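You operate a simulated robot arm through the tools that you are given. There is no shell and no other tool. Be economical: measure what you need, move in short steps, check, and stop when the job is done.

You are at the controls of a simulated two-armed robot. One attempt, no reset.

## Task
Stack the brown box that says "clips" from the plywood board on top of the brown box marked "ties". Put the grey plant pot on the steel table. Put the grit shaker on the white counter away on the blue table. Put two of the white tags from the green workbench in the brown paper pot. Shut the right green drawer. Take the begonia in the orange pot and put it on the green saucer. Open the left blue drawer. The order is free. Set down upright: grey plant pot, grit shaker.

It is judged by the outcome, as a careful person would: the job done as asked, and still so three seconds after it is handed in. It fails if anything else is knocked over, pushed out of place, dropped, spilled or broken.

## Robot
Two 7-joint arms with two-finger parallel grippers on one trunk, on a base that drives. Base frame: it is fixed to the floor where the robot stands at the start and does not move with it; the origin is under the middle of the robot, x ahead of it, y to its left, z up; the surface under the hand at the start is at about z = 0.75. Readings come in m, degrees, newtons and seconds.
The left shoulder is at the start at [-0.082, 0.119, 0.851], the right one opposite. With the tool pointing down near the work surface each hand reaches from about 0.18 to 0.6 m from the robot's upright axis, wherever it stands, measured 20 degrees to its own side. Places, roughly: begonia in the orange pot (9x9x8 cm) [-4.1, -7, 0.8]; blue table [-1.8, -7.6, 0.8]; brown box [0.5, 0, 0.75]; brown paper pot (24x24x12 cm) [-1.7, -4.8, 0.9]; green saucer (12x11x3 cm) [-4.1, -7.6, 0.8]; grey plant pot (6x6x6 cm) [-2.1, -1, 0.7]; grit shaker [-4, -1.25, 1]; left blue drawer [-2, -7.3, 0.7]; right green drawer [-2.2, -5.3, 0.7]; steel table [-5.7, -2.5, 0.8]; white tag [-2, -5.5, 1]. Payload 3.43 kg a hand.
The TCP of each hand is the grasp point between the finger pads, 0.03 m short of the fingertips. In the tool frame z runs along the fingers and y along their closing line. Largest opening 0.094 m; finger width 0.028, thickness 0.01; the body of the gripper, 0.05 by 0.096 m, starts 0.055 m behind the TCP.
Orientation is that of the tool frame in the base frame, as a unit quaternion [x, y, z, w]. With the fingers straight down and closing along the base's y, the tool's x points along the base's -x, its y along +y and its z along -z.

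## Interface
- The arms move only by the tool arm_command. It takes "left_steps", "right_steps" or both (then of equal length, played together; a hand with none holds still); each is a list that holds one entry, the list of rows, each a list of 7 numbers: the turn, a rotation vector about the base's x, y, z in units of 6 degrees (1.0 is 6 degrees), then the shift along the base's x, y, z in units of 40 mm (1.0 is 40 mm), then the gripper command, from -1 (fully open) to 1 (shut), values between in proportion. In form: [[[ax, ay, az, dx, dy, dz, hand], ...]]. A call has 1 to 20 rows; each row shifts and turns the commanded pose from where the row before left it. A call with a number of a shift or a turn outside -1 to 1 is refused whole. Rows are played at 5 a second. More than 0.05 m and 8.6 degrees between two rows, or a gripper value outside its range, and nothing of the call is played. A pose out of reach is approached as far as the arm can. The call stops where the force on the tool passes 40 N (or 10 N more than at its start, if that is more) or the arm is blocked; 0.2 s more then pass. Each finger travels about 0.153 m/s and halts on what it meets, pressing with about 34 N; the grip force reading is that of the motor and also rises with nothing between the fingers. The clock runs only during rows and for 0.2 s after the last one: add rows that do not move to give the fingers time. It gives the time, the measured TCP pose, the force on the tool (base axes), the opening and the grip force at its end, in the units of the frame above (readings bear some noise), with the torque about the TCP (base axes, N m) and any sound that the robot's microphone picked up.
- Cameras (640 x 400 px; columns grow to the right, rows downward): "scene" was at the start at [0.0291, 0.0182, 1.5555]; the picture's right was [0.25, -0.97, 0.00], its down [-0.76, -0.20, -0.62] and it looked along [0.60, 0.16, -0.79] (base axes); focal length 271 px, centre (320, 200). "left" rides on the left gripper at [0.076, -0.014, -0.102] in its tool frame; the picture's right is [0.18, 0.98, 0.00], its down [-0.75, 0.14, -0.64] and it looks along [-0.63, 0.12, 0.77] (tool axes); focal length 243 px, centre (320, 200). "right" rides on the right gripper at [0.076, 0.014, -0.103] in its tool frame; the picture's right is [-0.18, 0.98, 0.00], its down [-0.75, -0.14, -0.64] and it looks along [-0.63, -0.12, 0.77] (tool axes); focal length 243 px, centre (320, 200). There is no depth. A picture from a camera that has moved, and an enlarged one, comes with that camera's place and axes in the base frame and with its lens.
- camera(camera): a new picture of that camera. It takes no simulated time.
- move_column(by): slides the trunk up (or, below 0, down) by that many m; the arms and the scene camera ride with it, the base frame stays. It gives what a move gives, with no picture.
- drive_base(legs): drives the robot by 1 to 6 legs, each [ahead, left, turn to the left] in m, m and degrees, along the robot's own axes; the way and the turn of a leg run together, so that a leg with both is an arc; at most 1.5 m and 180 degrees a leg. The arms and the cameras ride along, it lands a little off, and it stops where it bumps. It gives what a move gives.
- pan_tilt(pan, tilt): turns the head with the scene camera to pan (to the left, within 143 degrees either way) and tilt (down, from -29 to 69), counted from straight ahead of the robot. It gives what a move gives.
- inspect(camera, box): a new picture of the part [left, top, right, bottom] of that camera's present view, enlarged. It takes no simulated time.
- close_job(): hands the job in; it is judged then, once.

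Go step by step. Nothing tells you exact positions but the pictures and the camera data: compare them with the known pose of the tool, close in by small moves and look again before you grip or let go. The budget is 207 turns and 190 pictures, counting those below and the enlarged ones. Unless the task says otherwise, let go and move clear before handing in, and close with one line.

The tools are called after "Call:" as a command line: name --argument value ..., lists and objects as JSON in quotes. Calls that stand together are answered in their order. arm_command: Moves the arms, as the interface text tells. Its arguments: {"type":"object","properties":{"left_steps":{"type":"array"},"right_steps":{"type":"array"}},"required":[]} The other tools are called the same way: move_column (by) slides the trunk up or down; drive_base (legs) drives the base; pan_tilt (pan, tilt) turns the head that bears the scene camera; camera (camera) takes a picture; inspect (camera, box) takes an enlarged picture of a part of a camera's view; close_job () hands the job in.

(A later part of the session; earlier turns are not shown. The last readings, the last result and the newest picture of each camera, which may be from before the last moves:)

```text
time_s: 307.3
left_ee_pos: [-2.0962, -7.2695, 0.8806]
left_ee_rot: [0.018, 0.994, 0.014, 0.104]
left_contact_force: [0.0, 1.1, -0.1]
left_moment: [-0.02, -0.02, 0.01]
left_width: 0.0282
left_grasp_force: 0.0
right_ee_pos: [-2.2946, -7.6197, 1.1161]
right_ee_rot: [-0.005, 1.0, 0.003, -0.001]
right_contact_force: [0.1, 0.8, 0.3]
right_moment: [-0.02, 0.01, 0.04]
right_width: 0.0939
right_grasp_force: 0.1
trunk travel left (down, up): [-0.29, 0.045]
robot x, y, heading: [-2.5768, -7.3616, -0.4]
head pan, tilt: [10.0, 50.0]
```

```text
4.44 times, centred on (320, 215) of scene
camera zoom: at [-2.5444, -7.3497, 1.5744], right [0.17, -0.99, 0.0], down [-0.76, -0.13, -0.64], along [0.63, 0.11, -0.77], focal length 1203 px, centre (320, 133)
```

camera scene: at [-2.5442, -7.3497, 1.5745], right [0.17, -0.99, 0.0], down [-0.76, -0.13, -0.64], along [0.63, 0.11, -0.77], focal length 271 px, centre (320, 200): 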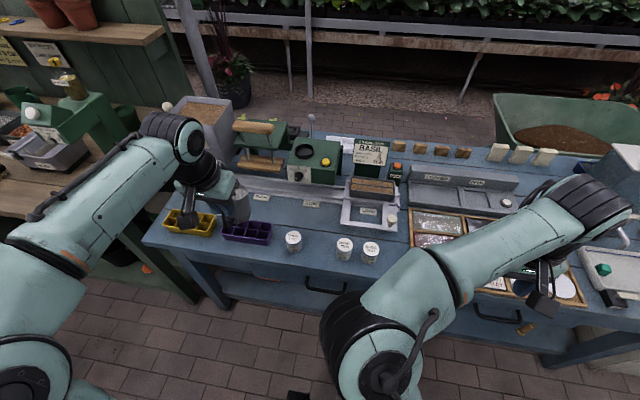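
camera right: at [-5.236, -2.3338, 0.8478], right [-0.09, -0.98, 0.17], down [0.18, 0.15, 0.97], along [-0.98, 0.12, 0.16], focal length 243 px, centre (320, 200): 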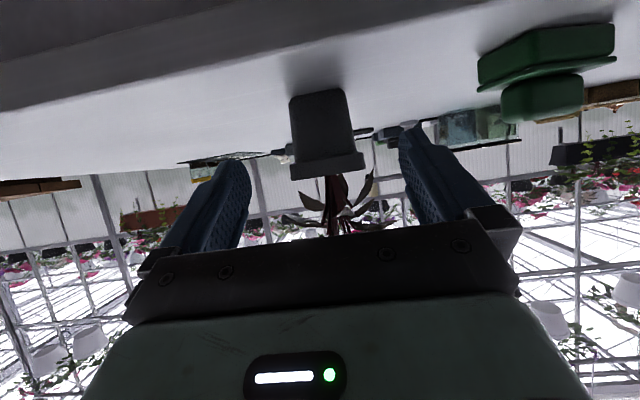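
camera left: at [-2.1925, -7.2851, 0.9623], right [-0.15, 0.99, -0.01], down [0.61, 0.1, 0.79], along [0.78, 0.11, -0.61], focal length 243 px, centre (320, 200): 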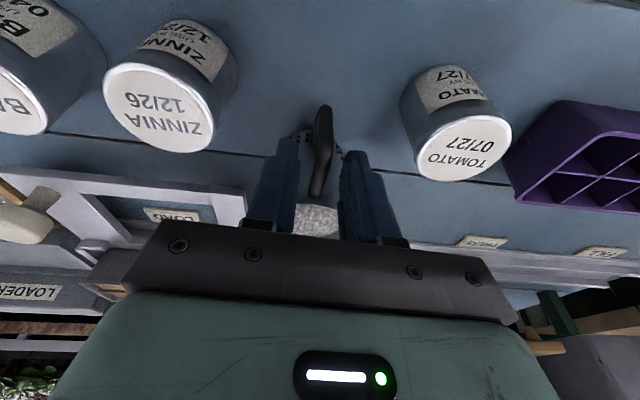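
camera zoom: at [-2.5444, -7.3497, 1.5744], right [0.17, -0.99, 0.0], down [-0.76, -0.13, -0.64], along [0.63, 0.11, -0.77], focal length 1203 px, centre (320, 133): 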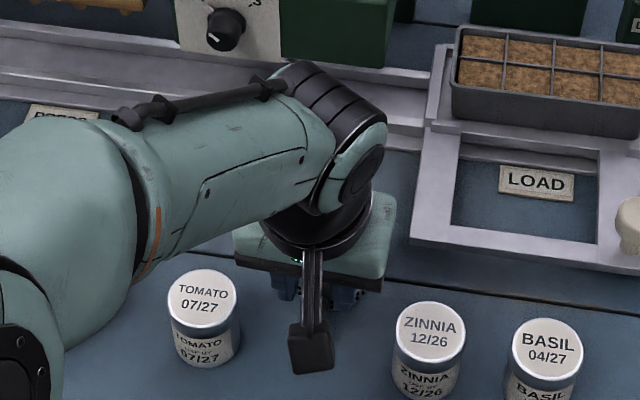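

The handle is free and the mug stands upright. I'll withdraw upward.

Call:
arm_command --left_steps '[[[0, 0, 0, -0.08, 0, 0.35, 0.4], [0, 0, 0, -0.12, 0, 0.5, 0.4], [0, 0, 0, -0.2, 0, 0.8, 0.4], [0, 0, 0, -0.2, 0, 0.9, 0.4], [0, -1, 0, -0.5, 0, 0.8, -1], [0, -1, 0, -0.8, 0, 0.4, -1], [0, 0, 0, -0.9, 0, 0.2, -1], [0, 0, 0, 0, 0, 0, -1]]]'

Call:
inspect --camera "scene" --box '[220, 140, 420, 290]'

Call:
camera --camera "left"

```text
time_s: 309.1
left_ee_pos: [-2.2088, -7.2759, 1.037]
left_ee_rot: [0.017, 0.978, 0.015, 0.208]
left_contact_force: [0.7, -0.8, -0.4]
left_moment: [0.02, 0.01, 0.01]
left_width: 0.094
left_grasp_force: 0.0
right_ee_pos: [-2.2949, -7.6198, 1.1159]
right_ee_rot: [-0.005, 1.0, 0.003, 0.0]
right_contact_force: [0.3, 1.3, -0.3]
right_moment: [-0.03, 0.01, -0.01]
right_width: 0.0942
right_grasp_force: 0.0
trunk travel left (down, up): [-0.29, 0.045]
robot x, y, heading: [-2.5756, -7.3639, -0.5]
head pan, tilt: [10.0, 50.0]
```

```text
2.67 times, centred on (320, 215) of scene
camera zoom: at [-2.5439, -7.3499, 1.5744], right [0.17, -0.99, 0.0], down [-0.76, -0.13, -0.64], along [0.63, 0.11, -0.77], focal length 722 px, centre (320, 160)
```

zoom: 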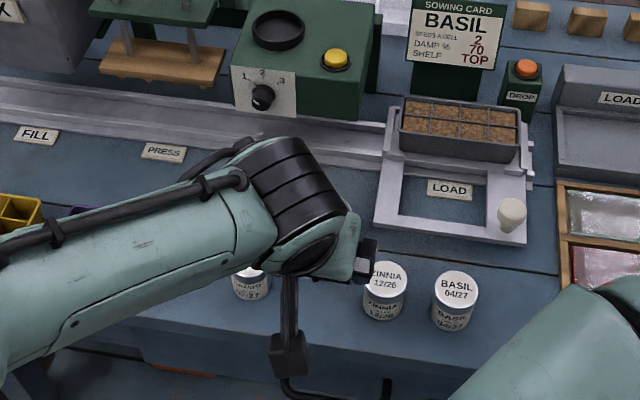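

```text
74 pictures are left
camera left: at [-2.321, -7.291, 1.0985], right [-0.14, 0.99, -0.04], down [0.43, 0.1, 0.9], along [0.89, 0.11, -0.44], focal length 243 px, centre (320, 200)
```

left: 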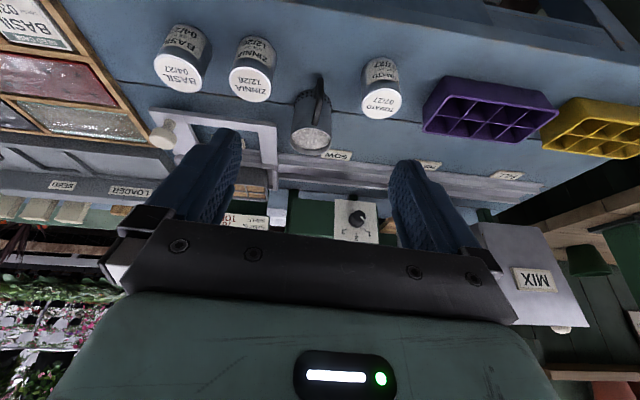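

The shaker stands upright on the blue table. Next is the left blue drawer, so I'll back up and study its handle.

Call:
drive_base --legs '[[-0.2, 0, 0]]'

Call:
move_column --by -0.2

Call:
pan_tilt --pan 0 --tilt 45

Call:
inspect --camera "scene" --box '[200, 160, 440, 340]'

Call:
camera --camera "left"

```text
time_s: 310.7
left_ee_pos: [-2.4077, -7.2755, 1.0366]
left_ee_rot: [0.016, 0.978, 0.015, 0.208]
left_contact_force: [-0.2, -0.1, 0.0]
left_moment: [0.02, 0.0, 0.02]
left_width: 0.0944
left_grasp_force: 0.0
right_ee_pos: [-2.4922, -7.6203, 1.1166]
right_ee_rot: [-0.005, 1.0, 0.002, 0.0]
right_contact_force: [-0.5, 0.1, 0.1]
right_moment: [0.02, -0.02, -0.01]
right_width: 0.0938
right_grasp_force: 0.1
trunk travel left (down, up): [-0.29, 0.045]
robot x, y, heading: [-2.7748, -7.3621, -0.1]
head pan, tilt: [10.0, 50.0]
```

```text
time_s: 312.9
left_ee_pos: [-2.4075, -7.2757, 0.8382]
left_ee_rot: [0.017, 0.978, 0.015, 0.208]
left_contact_force: [1.0, 0.0, -0.6]
left_moment: [0.04, 0.03, 0.01]
left_width: 0.0939
left_grasp_force: 0.1
right_ee_pos: [-2.4934, -7.6192, 0.9174]
right_ee_rot: [-0.005, 1.0, 0.003, -0.001]
right_contact_force: [0.2, -1.0, 0.6]
right_moment: [-0.01, -0.01, 0.01]
right_width: 0.0941
right_grasp_force: 0.1
trunk travel left (down, up): [-0.09, 0.245]
robot x, y, heading: [-2.7739, -7.3628, -0.5]
head pan, tilt: [10.0, 50.0]
```

```text
time_s: 313.6
left_ee_pos: [-2.4045, -7.2749, 0.8374]
left_ee_rot: [0.018, 0.978, 0.014, 0.209]
left_contact_force: [-0.6, -0.7, 0.4]
left_moment: [0.02, 0.01, -0.03]
left_width: 0.0939
left_grasp_force: 0.1
right_ee_pos: [-2.4923, -7.6202, 0.9155]
right_ee_rot: [-0.004, 1.0, 0.002, -0.001]
right_contact_force: [0.2, 0.1, 0.9]
right_moment: [-0.01, 0.0, -0.01]
right_width: 0.094
right_grasp_force: 0.1
trunk travel left (down, up): [-0.09, 0.245]
robot x, y, heading: [-2.7716, -7.3642, -0.2]
head pan, tilt: [0.0, 45.0]
```

```text
2.22 times, centred on (320, 250) of scene
camera zoom: at [-2.7117, -7.362, 1.3755], right [-0.01, -1.0, 0.0], down [-0.71, 0.0, -0.71], along [0.71, 0.0, -0.71], focal length 601 px, centre (320, 89)
```

zoom: 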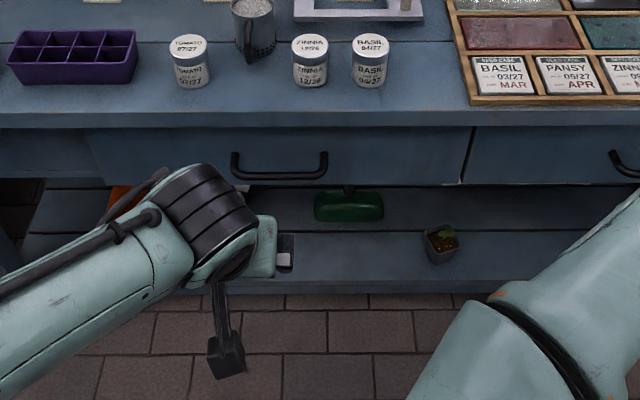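

```text
72 pictures are left
camera left: at [-2.5179, -7.2897, 0.8984], right [-0.14, 0.99, -0.04], down [0.43, 0.1, 0.9], along [0.89, 0.11, -0.44], focal length 243 px, centre (320, 200)
```

left: 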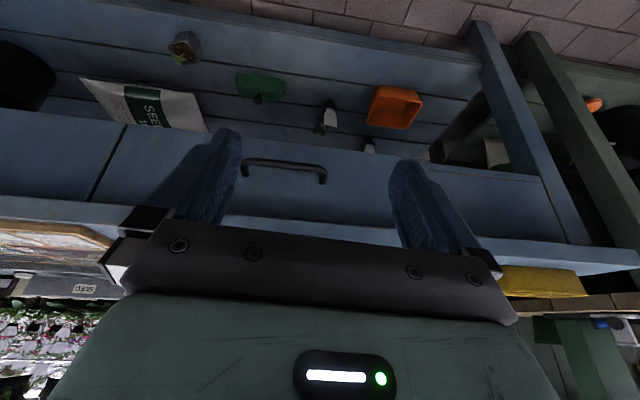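

The bar is triangulated at (-2.199, -7.305, 0.688). I'll roll the left hand 90° so the fingers close vertically, then pitch forward.

Call:
arm_command --left_steps '[[[0, 1, 0, 0, 0, 0.2, -1], [0, 1, 0, 0, 0, 0.2, -1], [0, 1, 0, 0, 0, 0.2, -1], [0, 1, 0, 0, 0, 0.2, -1], [0, 0, -1, 0, 0, 0, -1], [0, 0, -1, 0, 0, 0, -1], [0, 0, -1, 0, 0, 0, -1], [0, 0, -1, 0, 0, 0, -1], [0, 0, -1, 0, 0, 0, -1], [0, 0, -1, 0, 0, 0, -1], [0, 0, -1, 0, 0, 0, -1], [0, 0, -1, 0, 0, 0, -1], [0, 0, -1, 0, 0, 0, -1], [0, 0, -1, 0, 0, 0, -1], [0, 0, -1, 0, 0, 0, -1], [0, 0, -1, 0, 0, 0, -1], [0, 0, -1, 0, 0, 0, -1], [0, 0, -1, 0, 0, 0, -1], [0, 0, -0.7, 0, 0, 0, -1]]]'

Call:
arm_command --left_steps '[[[0, -1, 0, 0, 0, 0, -1], [0, -1, 0, 0, 0, 0, -1], [0, -1, 0, 0, 0, 0, -1], [0, -1, 0, 0, 0, 0, -1], [0, -1, 0, 0, 0, 0, 0], [0, -1, 0, 0, 0, 0, 0], [0, -1, 0, 0, 0, 0, 0], [0, -1, 0, 0, 0, 0, 0], [0, -1, 0, 0, 0, 0, 0], [0, -1, 0, 0, 0, 0, 0], [0, -1, 0, 0, 0, 0, 0], [0, 0, 0, 0.5, -0.3, -0.5, 0], [0, 0, 0, 0.5, -0.3, -0.5, 0], [0, 0, 0, 0, 0, 0, 0]]]'

Call:
camera --camera "scene"

Call:
camera --camera "left"

```text
time_s: 317.6
left_ee_pos: [-2.406, -7.2754, 0.8696]
left_ee_rot: [0.711, 0.703, 0.008, 0.007]
left_contact_force: [-0.3, 0.2, 0.6]
left_moment: [0.04, 0.01, 0.0]
left_width: 0.0941
left_grasp_force: 0.0
right_ee_pos: [-2.4922, -7.6199, 0.9154]
right_ee_rot: [-0.004, 1.0, 0.003, -0.001]
right_contact_force: [-0.2, -0.2, 0.6]
right_moment: [0.0, -0.01, -0.01]
right_width: 0.0942
right_grasp_force: 0.1
trunk travel left (down, up): [-0.09, 0.245]
robot x, y, heading: [-2.7704, -7.3613, -0.6]
head pan, tilt: [0.0, 45.0]
```

```text
time_s: 320.6
left_ee_pos: [-2.3651, -7.3006, 0.8313]
left_ee_rot: [0.591, 0.586, 0.393, 0.391]
left_contact_force: [-0.2, -0.5, 0.8]
left_moment: [0.0, -0.01, 0.02]
left_width: 0.0473
left_grasp_force: 0.0
right_ee_pos: [-2.4933, -7.6195, 0.9145]
right_ee_rot: [-0.004, 1.0, 0.002, -0.001]
right_contact_force: [0.1, -0.2, 0.0]
right_moment: [-0.03, -0.01, -0.01]
right_width: 0.0938
right_grasp_force: 0.1
trunk travel left (down, up): [-0.09, 0.245]
robot x, y, heading: [-2.7725, -7.3613, -0.6]
head pan, tilt: [0.0, 45.0]
```

```text
71 pictures are left
camera scene: at [-2.7119, -7.362, 1.3756], right [-0.01, -1.0, 0.0], down [-0.71, 0.0, -0.71], along [0.71, 0.0, -0.71], focal length 271 px, centre (320, 200)
```

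scene: 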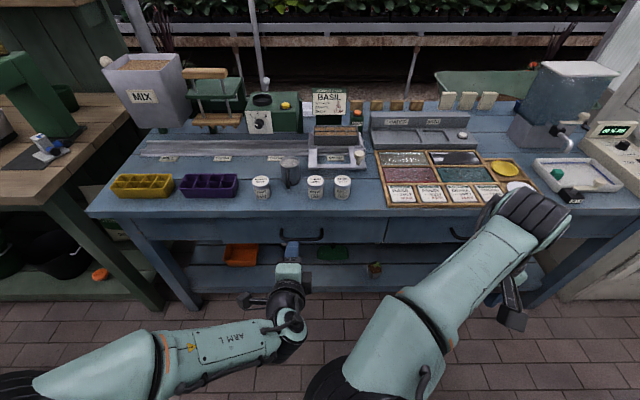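

```text
70 pictures are left
camera left: at [-2.4654, -7.2251, 0.8565], right [0.38, 0.18, 0.91], down [-0.54, -0.75, 0.37], along [0.75, -0.63, -0.19], focal length 243 px, centre (320, 200)
```

left: 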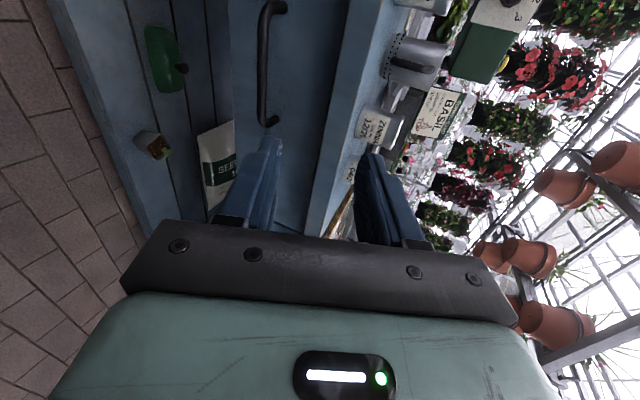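

The hand is now rolled. I'll move to the pre-grasp point 10 cm out along the approach line.

Call:
arm_command --left_steps '[[[0, 0, 0, 0.3, 0, -0.7, 0], [0, 0, 0, 0.4, -0.05, -0.7, 0], [0, 0, 0, 0.5, -0.06, -0.6, 0], [0, 0, 0, 0.6, 0, -0.6, 0], [0, 0, 0, 0, 0, 0, 0]]]'

Call:
camera --camera "left"

Call:
inspect --camera "scene" --box '[240, 190, 400, 310]'

```text
time_s: 321.8
left_ee_pos: [-2.2943, -7.3038, 0.7247]
left_ee_rot: [0.591, 0.586, 0.393, 0.391]
left_contact_force: [0.6, -0.2, 0.0]
left_moment: [0.02, -0.02, -0.06]
left_width: 0.0469
left_grasp_force: 0.1
right_ee_pos: [-2.4925, -7.6193, 0.916]
right_ee_rot: [-0.005, 1.0, 0.002, 0.0]
right_contact_force: [0.5, -0.1, 1.0]
right_moment: [-0.03, 0.01, 0.04]
right_width: 0.094
right_grasp_force: 0.0
trunk travel left (down, up): [-0.09, 0.245]
robot x, y, heading: [-2.7744, -7.3608, -0.3]
head pan, tilt: [0.0, 45.0]
```

```text
69 pictures are left
camera left: at [-2.3941, -7.2289, 0.7505], right [0.38, 0.18, 0.91], down [-0.54, -0.75, 0.37], along [0.75, -0.63, -0.19], focal length 243 px, centre (320, 200)
```

left: 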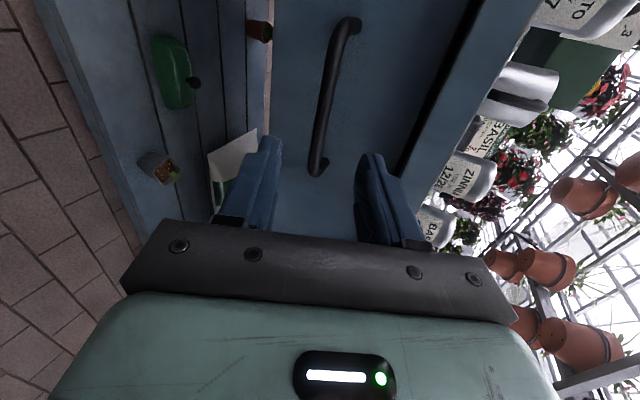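

```text
3.33 times, centred on (320, 250) of scene
camera zoom: at [-2.7119, -7.3621, 1.3756], right [-0.01, -1.0, 0.0], down [-0.71, 0.0, -0.71], along [0.71, 0.0, -0.71], focal length 902 px, centre (320, 33)
```

zoom: 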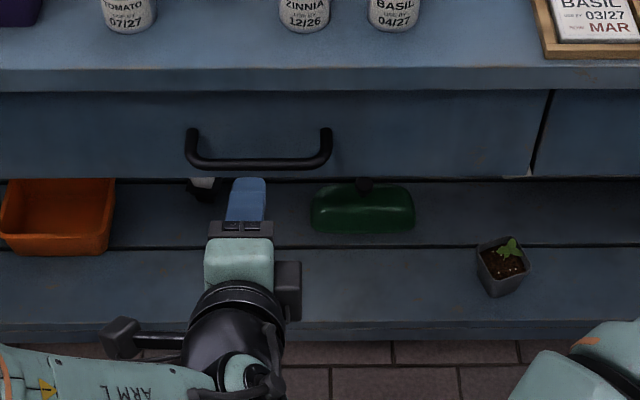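

The bar lies between the fingers. I'll advance and grip it.

Call:
arm_command --left_steps '[[[0, 0, 0, 0.6, -0.02, -0.26, 0], [0, 0, 0, 0.7, 0, -0.28, 0], [0, 0, 0, 0.6, 0, -0.25, 0], [0, 0, 0, 0, 0, 0, 0], [0, 0, 0, 0, 0, 0, 1], [0, 0, 0, 0, 0, 0, 1], [0, 0, 0, 0, 0, 0, 1]]]'

Call:
camera --camera "left"

```text
time_s: 323.4
left_ee_pos: [-2.2138, -7.3072, 0.6951]
left_ee_rot: [0.59, 0.587, 0.393, 0.391]
left_contact_force: [0.8, 0.3, 4.0]
left_moment: [-1.06, -0.09, 0.47]
left_width: 0.0116
left_grasp_force: 44.6
right_ee_pos: [-2.4919, -7.6199, 0.917]
right_ee_rot: [-0.005, 1.0, 0.003, 0.0]
right_contact_force: [0.5, 0.1, -0.3]
right_moment: [0.0, 0.03, -0.01]
right_width: 0.0942
right_grasp_force: 0.1
trunk travel left (down, up): [-0.09, 0.245]
robot x, y, heading: [-2.7704, -7.3611, -0.1]
head pan, tilt: [0.0, 45.0]
```

```text
67 pictures are left
camera left: at [-2.3152, -7.2308, 0.7198], right [0.38, 0.18, 0.91], down [-0.54, -0.75, 0.37], along [0.75, -0.63, -0.19], focal length 243 px, centre (320, 200)
```

left: 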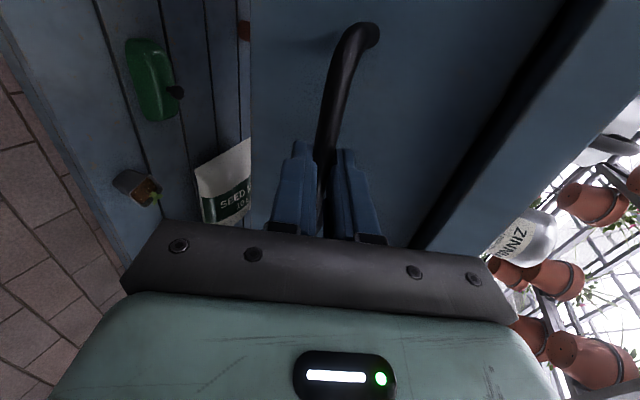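

The bar is gripped. I'll pull by driving backward, in two stages.

Call:
drive_base --legs '[[-0.1, 0, 0]]'

Call:
inspect --camera "scene" --box '[200, 130, 440, 310]'

```text
time_s: 324.6
left_ee_pos: [-2.3172, -7.3065, 0.6948]
left_ee_rot: [0.591, 0.586, 0.393, 0.391]
left_contact_force: [1.1, -2.9, 5.1]
left_moment: [-1.2, -0.17, 0.39]
left_width: 0.0116
left_grasp_force: 45.4
right_ee_pos: [-2.5948, -7.6181, 0.9161]
right_ee_rot: [-0.004, 1.0, 0.003, 0.0]
right_contact_force: [0.4, 0.2, 0.4]
right_moment: [-0.03, -0.04, 0.01]
right_width: 0.0943
right_grasp_force: 0.0
trunk travel left (down, up): [-0.09, 0.245]
robot x, y, heading: [-2.8788, -7.3582, -0.6]
head pan, tilt: [0.0, 45.0]
```

```text
2.22 times, centred on (320, 220) of scene
camera zoom: at [-2.8144, -7.3615, 1.3755], right [-0.01, -1.0, 0.0], down [-0.71, 0.01, -0.71], along [0.71, 0.0, -0.71], focal length 601 px, centre (320, 156)
```

zoom: 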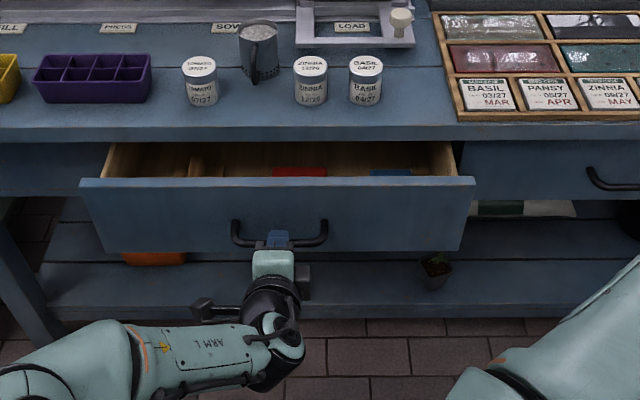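

The drawer slides freely. I'll pull further.

Call:
drive_base --legs '[[-0.12, 0, 0.4]]'

Call:
arm_command --left_steps '[[[0, 0, 0, 0, 0, 0, 0.5], [0, 0, 0, 0, 0, 0, 0], [0, 0, 0, 0, 0, 0, 0], [0, 0, 0, -0.5, 0, 0.2, 0], [0, 0, 0, -0.6, 0, 0.25, 0], [0, 0, 0, -0.5, 0, 0.2, 0]]]'

Call:
camera --camera "scene"

```text
time_s: 325.8
left_ee_pos: [-2.4379, -7.306, 0.6952]
left_ee_rot: [0.591, 0.586, 0.392, 0.391]
left_contact_force: [0.9, -15.7, 0.9]
left_moment: [-1.38, -0.06, -0.3]
left_width: 0.0118
left_grasp_force: 44.8
right_ee_pos: [-2.7126, -7.618, 0.9165]
right_ee_rot: [-0.007, 1.0, 0.003, 0.0]
right_contact_force: [-0.5, 0.2, 0.3]
right_moment: [-0.03, -0.02, -0.01]
right_width: 0.0939
right_grasp_force: 0.1
trunk travel left (down, up): [-0.09, 0.245]
robot x, y, heading: [-2.9965, -7.3597, -0.0]
head pan, tilt: [0.0, 45.0]
```

```text
time_s: 327.2
left_ee_pos: [-2.5024, -7.3066, 0.7214]
left_ee_rot: [0.591, 0.587, 0.392, 0.392]
left_contact_force: [0.9, -0.1, 0.0]
left_moment: [0.03, 0.02, -0.01]
left_width: 0.047
left_grasp_force: 0.1
right_ee_pos: [-2.7125, -7.6172, 0.9167]
right_ee_rot: [-0.007, 1.0, 0.003, -0.001]
right_contact_force: [0.4, 0.2, 0.3]
right_moment: [-0.02, 0.0, -0.03]
right_width: 0.0941
right_grasp_force: 0.0
trunk travel left (down, up): [-0.09, 0.245]
robot x, y, heading: [-2.9969, -7.3573, 0.0]
head pan, tilt: [0.0, 45.0]
```

```text
65 pictures are left
camera scene: at [-2.9335, -7.3606, 1.3755], right [0.0, -1.0, 0.0], down [-0.71, 0.0, -0.71], along [0.71, 0.0, -0.71], focal length 271 px, centre (320, 200)
```

scene: 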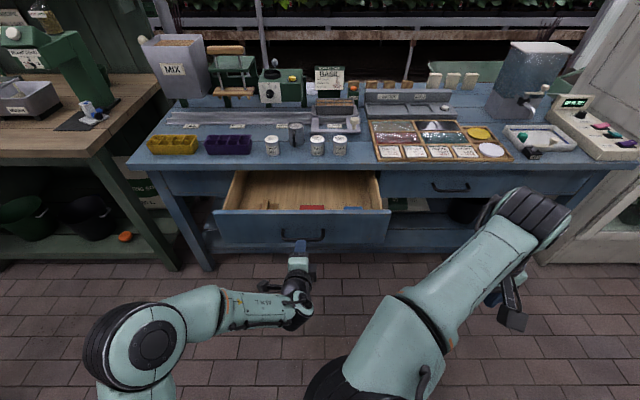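

The left blue drawer is open about 22 cm. I'll restore the left hand's orientation, raise the trunk, and look behind for the begonia.

Call:
arm_command --left_steps '[[[0, 1, 0, -0.2, 0.2, 0.5, -1], [0, 1, 0, -0.2, 0.2, 0.5, -1], [0, 1, 0, 0, 0.2, 0.5, -1], [0, 1, 0, 0, 0.2, 0.5, -1], [0, 1, 0, 0, 0.2, 0.5, -1], [0, 1, 0, 0, 0, 0, -1], [0, 1, 0, 0, 0, 0, -1], [0, 1, 0, 0, 0, 0, -1], [0, 1, 0, 0, 0, 0, -1], [0, 1, 0, 0, 0, 0, -1], [0, 1, 0, 0, 0, 0, -1], [0, 0.2, 0, 0, 0, 0, -1], [0, 0, 1, 0, 0, 0, -1], [0, 0, 1, 0, 0, 0, -1], [0, 0, 1, 0, 0, 0, -1], [0, 0, 1, 0, 0, 0, -1], [0, 0, 1, 0, 0, 0, -1], [0, 0, 1, 0, 0, 0, -1], [0, 0, 1, 0, 0, 0, -1], [0, 0, 1, 0, 0, 0, -1]]]'

Call:
arm_command --left_steps '[[[0, 0, 1, 0, 0, 0, -1], [0, 0, 1, 0, 0, 0, -1], [0, 0, 1, 0, 0, 0, -1], [0, 0, 1, 0, 0, 0, -1], [0, 0, 1, 0, 0, 0, -1], [0, 0, 1, 0, 0, 0, -1], [0, 0, 1, 0, 0, 0, -1], [0, 0, 0, 0, 0, 0, -1]]]'

Call:
move_column --by 0.2

Call:
pan_tilt --pan 143 --tilt 30

Call:
camera --camera "scene"

Call:
pan_tilt --pan -143 --tilt 30

Call:
camera --camera "scene"

```text
time_s: 331.4
left_ee_pos: [-2.518, -7.2657, 0.821]
left_ee_rot: [0.36, 0.933, 0.001, 0.002]
left_contact_force: [0.1, -0.4, 0.3]
left_moment: [0.0, 0.01, -0.01]
left_width: 0.0941
left_grasp_force: 0.1
right_ee_pos: [-2.7138, -7.6167, 0.9164]
right_ee_rot: [-0.006, 1.0, 0.003, -0.001]
right_contact_force: [-0.4, 0.0, 0.1]
right_moment: [-0.01, -0.03, 0.0]
right_width: 0.0938
right_grasp_force: 0.0
trunk travel left (down, up): [-0.09, 0.245]
robot x, y, heading: [-2.9941, -7.3576, -0.2]
head pan, tilt: [0.0, 45.0]
```

```text
time_s: 333.2
left_ee_pos: [-2.5172, -7.2649, 0.8201]
left_ee_rot: [0.002, 1.0, 0.001, 0.002]
left_contact_force: [-0.4, -1.0, 0.0]
left_moment: [-0.02, 0.0, -0.03]
left_width: 0.0943
left_grasp_force: 0.1
right_ee_pos: [-2.7132, -7.617, 0.9163]
right_ee_rot: [-0.007, 1.0, 0.001, -0.002]
right_contact_force: [-0.2, -0.5, -0.2]
right_moment: [-0.02, -0.01, -0.02]
right_width: 0.0942
right_grasp_force: 0.0
trunk travel left (down, up): [-0.09, 0.245]
robot x, y, heading: [-3.0002, -7.3637, 0.0]
head pan, tilt: [0.0, 45.0]
```

```text
time_s: 335.4
left_ee_pos: [-2.5183, -7.2652, 1.0197]
left_ee_rot: [0.002, 1.0, 0.002, 0.0]
left_contact_force: [-0.1, 0.8, 0.1]
left_moment: [-0.02, 0.03, 0.0]
left_width: 0.0941
left_grasp_force: 0.1
right_ee_pos: [-2.7137, -7.6174, 1.1146]
right_ee_rot: [-0.007, 1.0, 0.003, -0.001]
right_contact_force: [-0.9, 1.6, 0.1]
right_moment: [-0.01, 0.03, -0.03]
right_width: 0.0939
right_grasp_force: 0.0
trunk travel left (down, up): [-0.29, 0.045]
robot x, y, heading: [-2.993, -7.3578, -0.1]
head pan, tilt: [0.0, 45.0]
```

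```text
time_s: 337.6
left_ee_pos: [-2.5168, -7.2656, 1.0192]
left_ee_rot: [0.004, 1.0, 0.001, 0.001]
left_contact_force: [-0.1, -0.3, -0.1]
left_moment: [0.0, 0.0, 0.04]
left_width: 0.0941
left_grasp_force: 0.0
right_ee_pos: [-2.7122, -7.6173, 1.1165]
right_ee_rot: [-0.007, 1.0, 0.002, -0.001]
right_contact_force: [0.5, 0.5, -0.1]
right_moment: [0.0, -0.02, 0.03]
right_width: 0.094
right_grasp_force: 0.0
trunk travel left (down, up): [-0.29, 0.045]
robot x, y, heading: [-2.996, -7.3606, 0.1]
head pan, tilt: [143.0, 30.0]
```

```text
64 pictures are left
camera scene: at [-3.1111, -7.3058, 1.604], right [0.6, 0.8, 0.0], down [0.4, -0.3, -0.87], along [-0.69, 0.52, -0.5], focal length 271 px, centre (320, 200)
```

scene: 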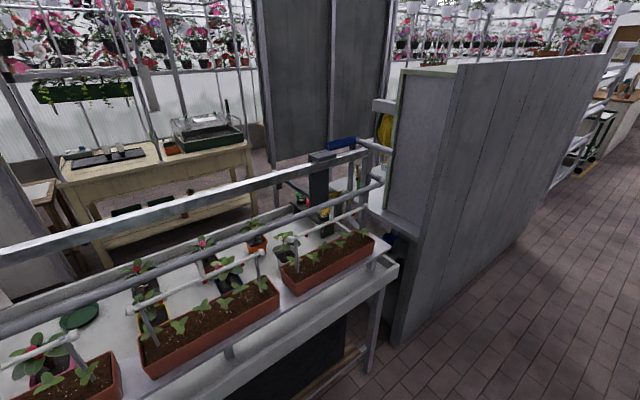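

```text
time_s: 341.6
left_ee_pos: [-2.5173, -7.2666, 1.0197]
left_ee_rot: [0.003, 1.0, 0.001, 0.001]
left_contact_force: [0.0, 0.1, -0.4]
left_moment: [0.01, -0.01, -0.03]
left_width: 0.0939
left_grasp_force: 0.1
right_ee_pos: [-2.7122, -7.6157, 1.1166]
right_ee_rot: [-0.007, 1.0, 0.002, -0.001]
right_contact_force: [0.3, 0.3, 0.3]
right_moment: [0.03, 0.0, 0.01]
right_width: 0.0941
right_grasp_force: 0.1
trunk travel left (down, up): [-0.29, 0.045]
robot x, y, heading: [-2.9941, -7.3599, 0.0]
head pan, tilt: [-143.0, 30.0]
```

```text
63 pictures are left
camera scene: at [-3.1113, -7.4148, 1.604], right [-0.6, 0.8, 0.0], down [0.4, 0.3, -0.87], along [-0.69, -0.52, -0.5], focal length 271 px, centre (320, 200)
```

scene: 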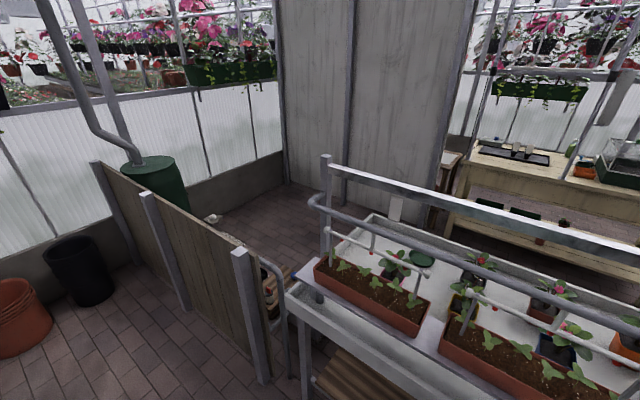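

The begonia bench is best reached from its far side, through the gap by the rack. The green workbench is on the way, so I'll do that first and strafe left to it.

Call:
drive_base --legs '[[0, 1.05, 0], [0, 1.05, 0]]'

Call:
pan_tilt --pan 0 --tilt 45

Call:
camera --camera "scene"

```text
time_s: 360.3
left_ee_pos: [-2.5743, -5.1334, 1.0214]
left_ee_rot: [-0.013, 1.0, 0.0, 0.003]
left_contact_force: [-0.4, -0.1, 0.3]
left_moment: [-0.03, 0.01, 0.01]
left_width: 0.094
left_grasp_force: 0.1
right_ee_pos: [-2.7572, -5.4915, 1.1159]
right_ee_rot: [-0.023, 1.0, 0.003, -0.002]
right_contact_force: [0.8, 0.3, 0.1]
right_moment: [-0.02, 0.03, -0.01]
right_width: 0.0941
right_grasp_force: 0.1
trunk travel left (down, up): [-0.29, 0.045]
robot x, y, heading: [-3.0491, -5.2446, 1.7]
head pan, tilt: [-143.0, 30.0]
```

```text
time_s: 362.6
left_ee_pos: [-2.5743, -5.1332, 1.0198]
left_ee_rot: [-0.013, 1.0, 0.0, 0.002]
left_contact_force: [-0.4, -0.5, -0.2]
left_moment: [0.01, 0.0, -0.03]
left_width: 0.0938
left_grasp_force: 0.0
right_ee_pos: [-2.7578, -5.4928, 1.1157]
right_ee_rot: [-0.024, 1.0, 0.003, -0.001]
right_contact_force: [-0.2, -0.3, -0.4]
right_moment: [-0.03, -0.01, 0.04]
right_width: 0.094
right_grasp_force: 0.0
trunk travel left (down, up): [-0.29, 0.045]
robot x, y, heading: [-3.049, -5.2446, 1.7]
head pan, tilt: [0.0, 45.0]
```

```text
62 pictures are left
camera scene: at [-3.0109, -5.2436, 1.5814], right [0.03, -1.0, 0.0], down [-0.71, -0.02, -0.71], along [0.71, 0.02, -0.71], focal length 271 px, centre (320, 200)
```

scene: 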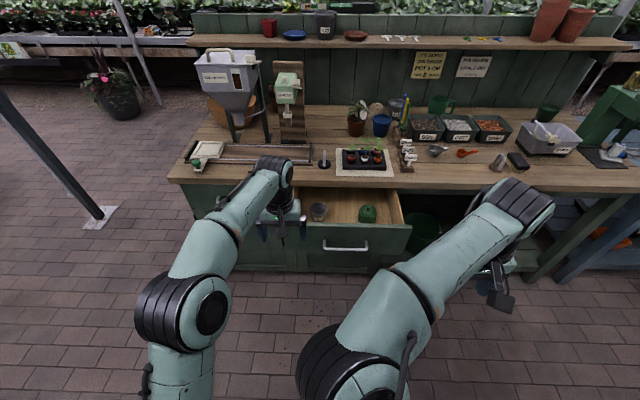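

The right green drawer is open in front of me. I'll zoom in on the tags, the brown pot behind the hopper, and the drawer.

Call:
inspect --camera "scene" --box '[330, 80, 490, 200]'

Call:
inspect --camera "scene" --box '[180, 20, 440, 200]'

Call:
inspect --camera "scene" --box '[260, 170, 440, 290]'

```text
3.33 times, centred on (410, 140) of scene
camera zoom: at [-3.0109, -5.2436, 1.5814], right [0.03, -1.0, 0.0], down [-0.71, -0.02, -0.71], along [0.71, 0.02, -0.71], focal length 902 px, centre (20, 400)
```

zoom: 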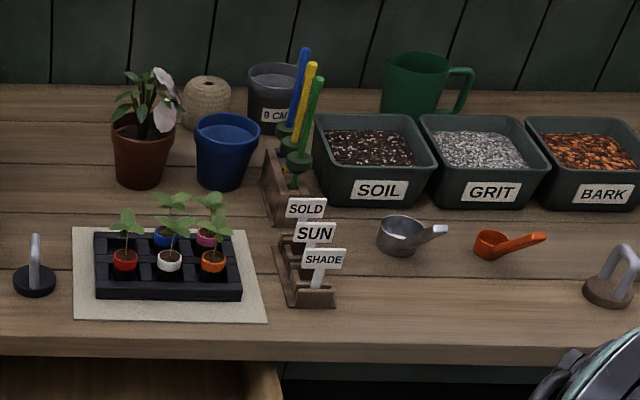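

```text
2.22 times, centred on (310, 110) of scene
camera zoom: at [-3.0109, -5.2436, 1.5814], right [0.03, -1.0, 0.0], down [-0.71, -0.02, -0.71], along [0.71, 0.02, -0.71], focal length 601 px, centre (342, 400)
```

zoom: 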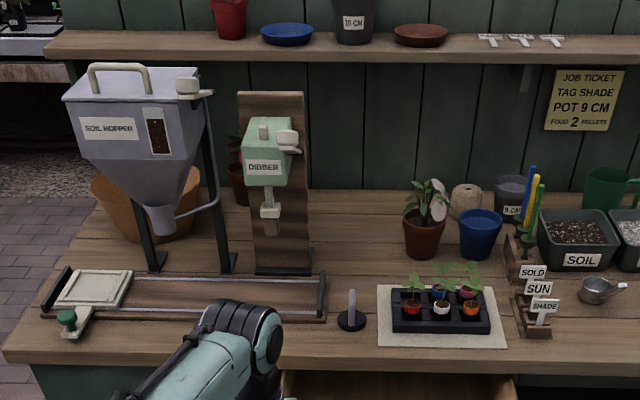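

```text
3.33 times, centred on (350, 230) of scene
camera zoom: at [-3.0109, -5.2436, 1.5814], right [0.03, -1.0, 0.0], down [-0.71, -0.02, -0.71], along [0.71, 0.02, -0.71], focal length 902 px, centre (220, 100)
```

zoom: 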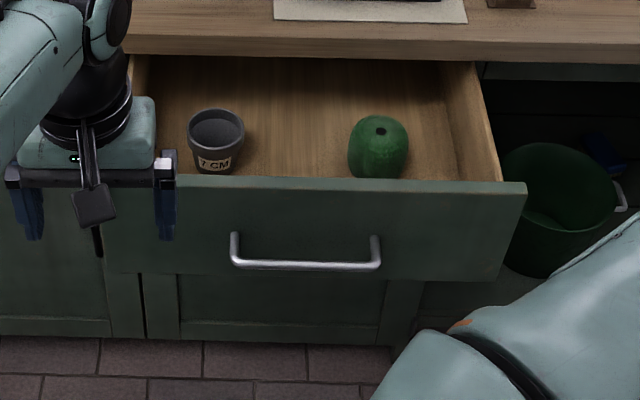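

Three T-shaped tags (SOLD, SUN, SHADE) stand in a small wooden rack, and the brown pot is behind the soil hopper. I'll shut the drawer first with the right fist tilted forward, the left hand retracted.

Call:
drive_base --legs '[[0.05, 0, -1.7]]'

Call:
arm_command --left_steps '[[[0, 0, 0, -0.7, 0.2, 0.4, -1], [0, 0, 0, -0.7, 0.2, 0.4, -1], [0, 0, 0, -0.7, 0.2, 0.4, -1], [0, 0, 0, -0.7, 0.2, 0.4, -1], [0, 0, 0, -0.7, 0.2, 0.4, -1], [0, 0, 0, -0.7, 0.2, 0.4, -1], [0, 0, 0, 0, 0, 0, -1], [0, 0, 0, 0, 0, 0, -1], [0, 0, 0, 0, 0, 0, -1], [0, 0, 0, 0, 0, 0, -1], [0, 0, 0, 0, 0, 0, -1]]]' --right_steps '[[[0, -1, 0, 0.5, 0.4, 0, 1], [0, -1, 0, 0.5, 0.4, 0, 1], [0, -1, 0, 0.5, 0.4, 0, 1], [0, -1, 0, 0.5, 0.4, 0, 1], [0, -1, 0, 0.5, 0.4, 0, 1], [0, -1, 0, 0.5, 0.4, 0, 1], [0, -1, 0, 0.3, 0.4, 0, 1], [0, -1, 0, 0, 0.4, 0, 1], [0, -1, 0, 0, 0.3, 0, 1], [0, -1, 0, 0, 0, 0, 1], [0, 0, 0, 0, 0, 0, 1]]]'

Call:
move_column --by -0.24

Call:
camera --camera "scene"

```text
time_s: 363.5
left_ee_pos: [-2.5234, -5.1455, 1.0191]
left_ee_rot: [0.001, 1.0, 0.0, 0.001]
left_contact_force: [0.9, -0.6, 0.0]
left_moment: [0.0, 0.02, 0.01]
left_width: 0.0942
left_grasp_force: 0.1
right_ee_pos: [-2.7164, -5.4981, 1.1149]
right_ee_rot: [-0.011, 1.0, 0.003, -0.001]
right_contact_force: [0.7, 0.1, 0.8]
right_moment: [0.0, 0.0, -0.02]
right_width: 0.094
right_grasp_force: 0.0
trunk travel left (down, up): [-0.29, 0.045]
robot x, y, heading: [-2.998, -5.2452, 0.8]
head pan, tilt: [0.0, 45.0]
```

```text
time_s: 365.9
left_ee_pos: [-2.6921, -5.1009, 1.1174]
left_ee_rot: [0.0, 1.0, 0.001, 0.002]
left_contact_force: [0.1, -0.7, 0.3]
left_moment: [-0.02, 0.0, -0.02]
left_width: 0.0938
left_grasp_force: 0.1
right_ee_pos: [-2.5774, -5.4112, 1.0936]
right_ee_rot: [0.034, 0.877, -0.049, 0.478]
right_contact_force: [-0.3, 0.6, -0.5]
right_moment: [-0.02, 0.0, 0.01]
right_width: 0.0
right_grasp_force: 32.8
trunk travel left (down, up): [-0.29, 0.045]
robot x, y, heading: [-3.0034, -5.2414, 0.3]
head pan, tilt: [0.0, 45.0]
stopped in row 11 (right hand): the arm was blocked; the commanded pose is now the measured one
```

```text
time_s: 368.4
left_ee_pos: [-2.6927, -5.1011, 0.8786]
left_ee_rot: [-0.001, 1.0, 0.0, 0.002]
left_contact_force: [0.1, 0.0, -0.8]
left_moment: [0.01, 0.01, 0.02]
left_width: 0.0941
left_grasp_force: 0.1
right_ee_pos: [-2.5766, -5.4477, 0.8406]
right_ee_rot: [0.067, 0.881, -0.06, 0.464]
right_contact_force: [0.3, 0.3, -0.4]
right_moment: [-0.02, 0.01, 0.03]
right_width: 0.0
right_grasp_force: 33.1
trunk travel left (down, up): [-0.05, 0.285]
robot x, y, heading: [-3.0007, -5.2465, 0.2]
head pan, tilt: [0.0, 45.0]
```

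```text
58 pictures are left
camera scene: at [-2.9247, -5.2436, 1.3312], right [0.0, -1.0, 0.0], down [-0.71, 0.0, -0.71], along [0.71, 0.0, -0.71], focal length 271 px, centre (320, 200)
```

scene: 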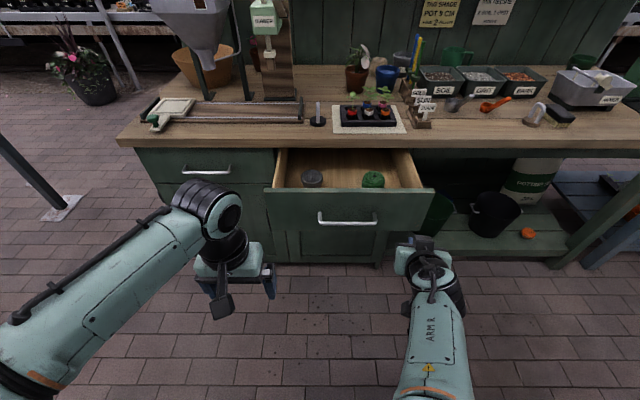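

The arm halted early but is well placed. I'll bring the fist to the drawer front's centre, just short of contact.

Call:
arm_command --right_steps '[[[0, 0, 0, 0.5, 0.4, -0.5, 1], [0, 0, 0, 0.5, 0.4, -0.5, 1], [0, 0, 0, 0.5, 0.5, -0.5, 1], [0, 0, 0, 0.5, 0.5, -0.5, 1], [0, 0, 0, 0.5, 0.5, -0.5, 1], [0, 0, 0, 0, 0, 0, 1]]]'

Call:
inspect --camera "scene" --box '[240, 130, 480, 310]'

```text
time_s: 369.8
left_ee_pos: [-2.6915, -5.1017, 0.8779]
left_ee_rot: [0.0, 1.0, 0.001, 0.002]
left_contact_force: [0.3, -0.1, 0.4]
left_moment: [-0.02, -0.01, 0.03]
left_width: 0.0943
left_grasp_force: 0.1
right_ee_pos: [-2.4807, -5.3193, 0.7517]
right_ee_rot: [0.033, 0.876, -0.049, 0.479]
right_contact_force: [-0.3, -0.3, 0.6]
right_moment: [0.04, 0.0, 0.0]
right_width: 0.0
right_grasp_force: 33.0
trunk travel left (down, up): [-0.05, 0.285]
robot x, y, heading: [-2.9989, -5.244, 0.5]
head pan, tilt: [0.0, 45.0]
```

```text
2.22 times, centred on (360, 220) of scene
camera zoom: at [-2.9246, -5.2436, 1.3312], right [0.0, -1.0, 0.0], down [-0.71, 0.0, -0.71], along [0.71, 0.0, -0.71], focal length 601 px, centre (231, 156)
```

zoom: 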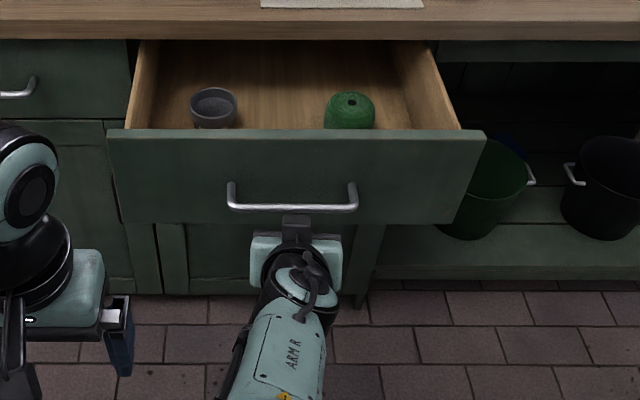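

The fist is aligned between the handle posts. I'll push by driving forward.

Call:
drive_base --legs '[[0.2, 0, 0]]'

Call:
inspect --camera "scene" --box '[240, 130, 480, 310]'

```text
time_s: 371.4
left_ee_pos: [-2.4919, -5.0996, 0.8783]
left_ee_rot: [0.0, 1.0, 0.001, 0.001]
left_contact_force: [0.3, 0.2, -0.2]
left_moment: [0.0, 0.0, 0.0]
left_width: 0.0944
left_grasp_force: 0.0
right_ee_pos: [-2.2806, -5.3198, 0.7522]
right_ee_rot: [0.034, 0.876, -0.049, 0.478]
right_contact_force: [-0.1, 0.2, -0.2]
right_moment: [0.02, 0.03, 0.02]
right_width: 0.0001
right_grasp_force: 32.9
trunk travel left (down, up): [-0.05, 0.285]
robot x, y, heading: [-2.7976, -5.2423, 0.3]
head pan, tilt: [0.0, 45.0]
```

```text
2.22 times, centred on (360, 220) of scene
camera zoom: at [-2.7235, -5.2425, 1.3311], right [0.01, -1.0, 0.0], down [-0.71, 0.0, -0.71], along [0.71, 0.0, -0.71], focal length 601 px, centre (231, 156)
```

zoom: 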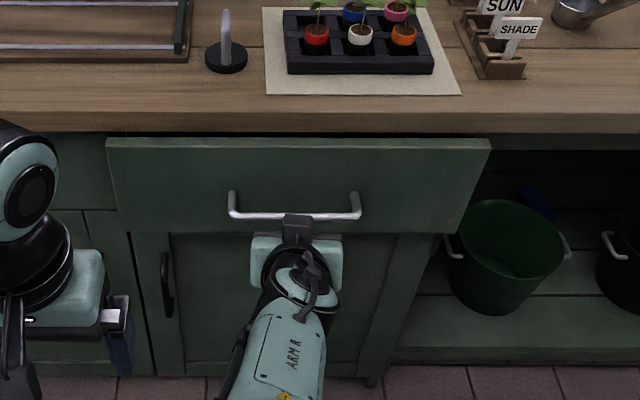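

The drawer is nearly shut. I'll finish with gentle arm pushes.

Call:
arm_command --right_steps '[[[0, 0, 0, 0.4, 0, 0, 1], [0, 0, 0, 0.4, 0, 0, 1], [0, 0, 0, 0.4, 0, 0, 1], [0, 0, 0, 0.3, 0, 0, 1], [0, 0, 0, 0.3, 0, 0, 1], [0, 0, 0, 0.3, 0, 0, 1]]]'

Call:
inspect --camera "scene" --box '[240, 130, 480, 310]'

```text
time_s: 372.3
left_ee_pos: [-2.4915, -5.1, 0.8787]
left_ee_rot: [0.0, 1.0, 0.001, 0.002]
left_contact_force: [0.3, -0.5, 0.4]
left_moment: [-0.06, 0.02, 0.02]
left_width: 0.0942
left_grasp_force: 0.1
right_ee_pos: [-2.2318, -5.3188, 0.7519]
right_ee_rot: [0.035, 0.877, -0.049, 0.476]
right_contact_force: [-18.0, 0.8, 8.2]
right_moment: [0.02, 0.01, 0.06]
right_width: 0.0002
right_grasp_force: 33.1
trunk travel left (down, up): [-0.05, 0.285]
robot x, y, heading: [-2.8039, -5.2433, 0.4]
head pan, tilt: [0.0, 45.0]
stopped in row 4 (right hand): the force on the tool passed its limit at 44 N (the readings are from after the stop); the commanded pose is now the measured one
```

```text
2.22 times, centred on (360, 220) of scene
camera zoom: at [-2.7268, -5.2425, 1.3314], right [0.0, -1.0, 0.0], down [-0.71, 0.0, -0.71], along [0.71, 0.0, -0.71], focal length 601 px, centre (231, 156)
```

zoom: 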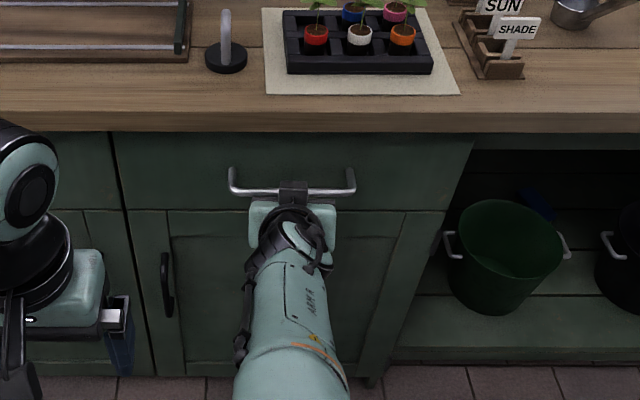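

The right green drawer is shut flush. Now for the tags: I'll withdraw, raise the trunk and turn the right hand so its fingers close along x.

Call:
arm_command --right_steps '[[[0, 0, 0, -0.8, 0, 0, 1], [0, 0, 0, -0.9, 0, 0, 1], [0, 0, 0, -0.9, 0, 0.2, 1], [0, 0, 0, -0.5, -0.3, 0.4, 1], [0, 1, 0, 0, -0.3, 0.4, 1], [0, 1, 0, 0, -0.3, 0.4, 1], [0, 1, 0, 0, -0.3, 0.4, 1], [0, 1, 0, 0, -0.3, 0, 0.4], [0, 1, 0, 0, 0, 0, 0.4], [0, 1, 0, 0, 0, 0, 0.4], [0, 1, 0, 0, 0, 0, 0.4], [0, 1, 0, 0, 0, 0, 0.4], [0, 1, 0, 0, 0, 0, 0.4], [0, 0.5, 0, 0, 0, 0, 0.4]]]'

Call:
move_column --by 0.24

Call:
drive_base --legs '[[0.06, -0.18, -0.4]]'

Call:
arm_command --right_steps '[[[0, 0, 1, 0, 0, 0, 0.4], [0, 0, 1, 0, 0, 0, 0.4], [0, 0, 1, 0, 0, 0, 0.4], [0, 0, 1, 0, 0, 0, 0.4], [0, 0, 1, 0, 0, 0, 0.4], [0, 0, 1, 0, 0, 0, 0.4], [0, 0, 1, 0, 0, 0, 0.4], [0, 0, 1, 0, 0, 0, 0.4], [0, 0, 1, 0, 0, 0, 0.4], [0, 0, 1, 0, 0, 0, 0.4], [0, 0, 1, 0, 0, 0, 0.4], [0, 0, 1, 0, 0, 0, 0.4], [0, 0, 1, 0, 0, 0, 0.4], [0, 0, 1, 0, 0, 0, 0.4], [0, 0, 1, 0, 0, 0, 0.4]]]'

Call:
camera --camera "scene"

```text
time_s: 375.3
left_ee_pos: [-2.4918, -5.1014, 0.8777]
left_ee_rot: [0.0, 1.0, 0.002, 0.001]
left_contact_force: [-0.1, -0.1, 0.4]
left_moment: [-0.02, 0.02, 0.0]
left_width: 0.094
left_grasp_force: 0.1
right_ee_pos: [-2.3516, -5.3779, 0.8223]
right_ee_rot: [0.006, 0.998, -0.06, -0.001]
right_contact_force: [-0.1, -1.2, 0.0]
right_moment: [0.02, 0.0, -0.01]
right_width: 0.028
right_grasp_force: 0.1
trunk travel left (down, up): [-0.05, 0.285]
robot x, y, heading: [-2.7984, -5.2428, 0.4]
head pan, tilt: [0.0, 45.0]
```

```text
time_s: 377.8
left_ee_pos: [-2.4914, -5.099, 1.1169]
left_ee_rot: [-0.001, 1.0, 0.001, 0.002]
left_contact_force: [0.0, 1.2, 0.4]
left_moment: [0.01, 0.0, -0.01]
left_width: 0.0939
left_grasp_force: 0.1
right_ee_pos: [-2.3542, -5.3783, 1.0616]
right_ee_rot: [0.006, 0.998, -0.06, -0.001]
right_contact_force: [-0.4, -0.4, 0.1]
right_moment: [0.0, -0.03, 0.0]
right_width: 0.0283
right_grasp_force: 0.1
trunk travel left (down, up): [-0.29, 0.045]
robot x, y, heading: [-2.8018, -5.2402, 0.6]
head pan, tilt: [0.0, 45.0]
```

```text
time_s: 380.1
left_ee_pos: [-2.4314, -5.2864, 1.1177]
left_ee_rot: [0.001, 1.0, 0.001, 0.001]
left_contact_force: [0.6, 0.1, -0.4]
left_moment: [0.04, 0.01, 0.01]
left_width: 0.094
left_grasp_force: 0.2
right_ee_pos: [-2.2929, -5.564, 1.0634]
right_ee_rot: [0.008, 0.998, -0.06, -0.001]
right_contact_force: [0.6, -0.4, 1.1]
right_moment: [0.01, -0.02, -0.01]
right_width: 0.0282
right_grasp_force: 0.1
trunk travel left (down, up): [-0.29, 0.045]
robot x, y, heading: [-2.7407, -5.4285, 0.1]
head pan, tilt: [0.0, 45.0]
```

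```text
time_s: 383.3
left_ee_pos: [-2.4308, -5.2863, 1.1176]
left_ee_rot: [0.0, 1.0, 0.001, 0.002]
left_contact_force: [-0.5, 0.6, -0.8]
left_moment: [0.01, 0.01, 0.0]
left_width: 0.0937
left_grasp_force: 0.0
right_ee_pos: [-2.2946, -5.566, 1.0622]
right_ee_rot: [-0.701, 0.71, -0.044, 0.042]
right_contact_force: [-0.6, 0.0, 1.0]
right_moment: [0.01, 0.01, 0.01]
right_width: 0.0284
right_grasp_force: 0.1
trunk travel left (down, up): [-0.29, 0.045]
robot x, y, heading: [-2.738, -5.4251, 0.4]
head pan, tilt: [0.0, 45.0]
```

```text
54 pictures are left
camera scene: at [-2.7024, -5.4281, 1.5813], right [0.0, -1.0, 0.0], down [-0.71, 0.0, -0.71], along [0.71, 0.0, -0.71], focal length 271 px, centre (320, 200)
```

scene: 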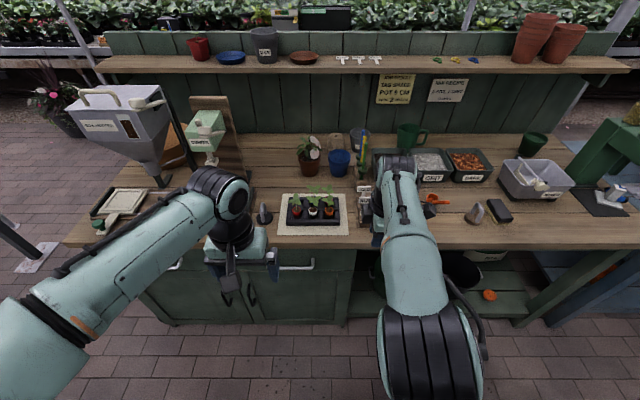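

The right hand has a 7° lean to correct. I'll fix that and look with its camera.

Call:
arm_command --right_steps '[[[0, 0.58, 0, 0, 0, 0, 0.4], [0, 0.57, 0, 0, 0, 0, 0.4], [0, 0, 0, 0, 0, 0, 0.4]]]'

Call:
camera --camera "right"

Call:
inspect --camera "scene" --box '[300, 130, 460, 250]'

```text
time_s: 384.1
left_ee_pos: [-2.4306, -5.2862, 1.1181]
left_ee_rot: [0.002, 1.0, 0.0, 0.002]
left_contact_force: [-1.2, 0.2, -0.7]
left_moment: [0.02, 0.01, -0.01]
left_width: 0.0942
left_grasp_force: 0.0
right_ee_pos: [-2.2939, -5.5652, 1.0621]
right_ee_rot: [-0.702, 0.712, -0.001, -0.001]
right_contact_force: [0.3, -0.3, -0.4]
right_moment: [-0.03, -0.01, -0.01]
right_width: 0.0282
right_grasp_force: 0.1
trunk travel left (down, up): [-0.29, 0.045]
robot x, y, heading: [-2.7401, -5.4275, -0.2]
head pan, tilt: [0.0, 45.0]
```

```text
53 pictures are left
camera right: at [-2.3096, -5.6398, 1.165], right [-0.98, 0.2, 0.0], down [0.15, 0.75, 0.64], along [0.13, 0.63, -0.77], focal length 243 px, centre (320, 200)
```

right: 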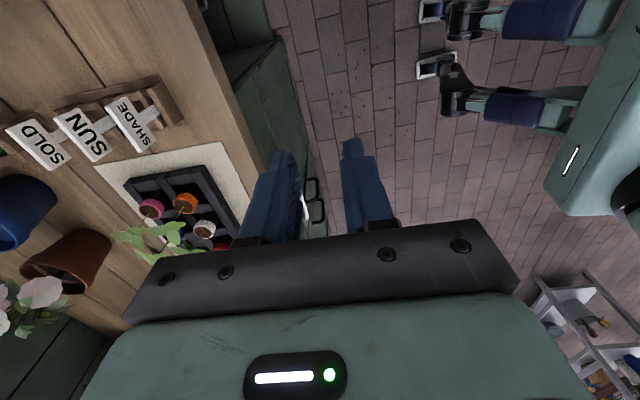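

```text
3.33 times, centred on (380, 190) of scene
camera zoom: at [-2.7026, -5.428, 1.5813], right [0.0, -1.0, 0.0], down [-0.71, 0.0, -0.71], along [0.71, 0.0, -0.71], focal length 902 px, centre (120, 233)
```

zoom: 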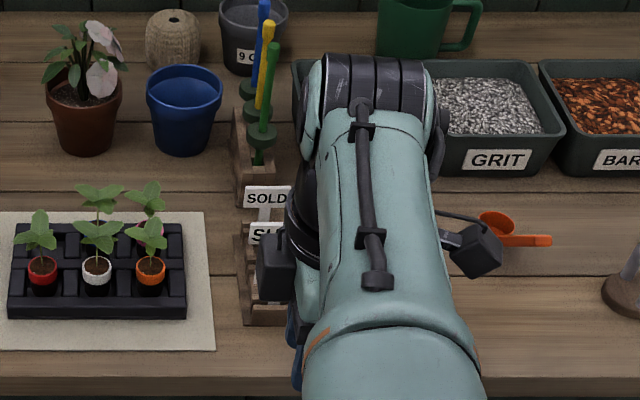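

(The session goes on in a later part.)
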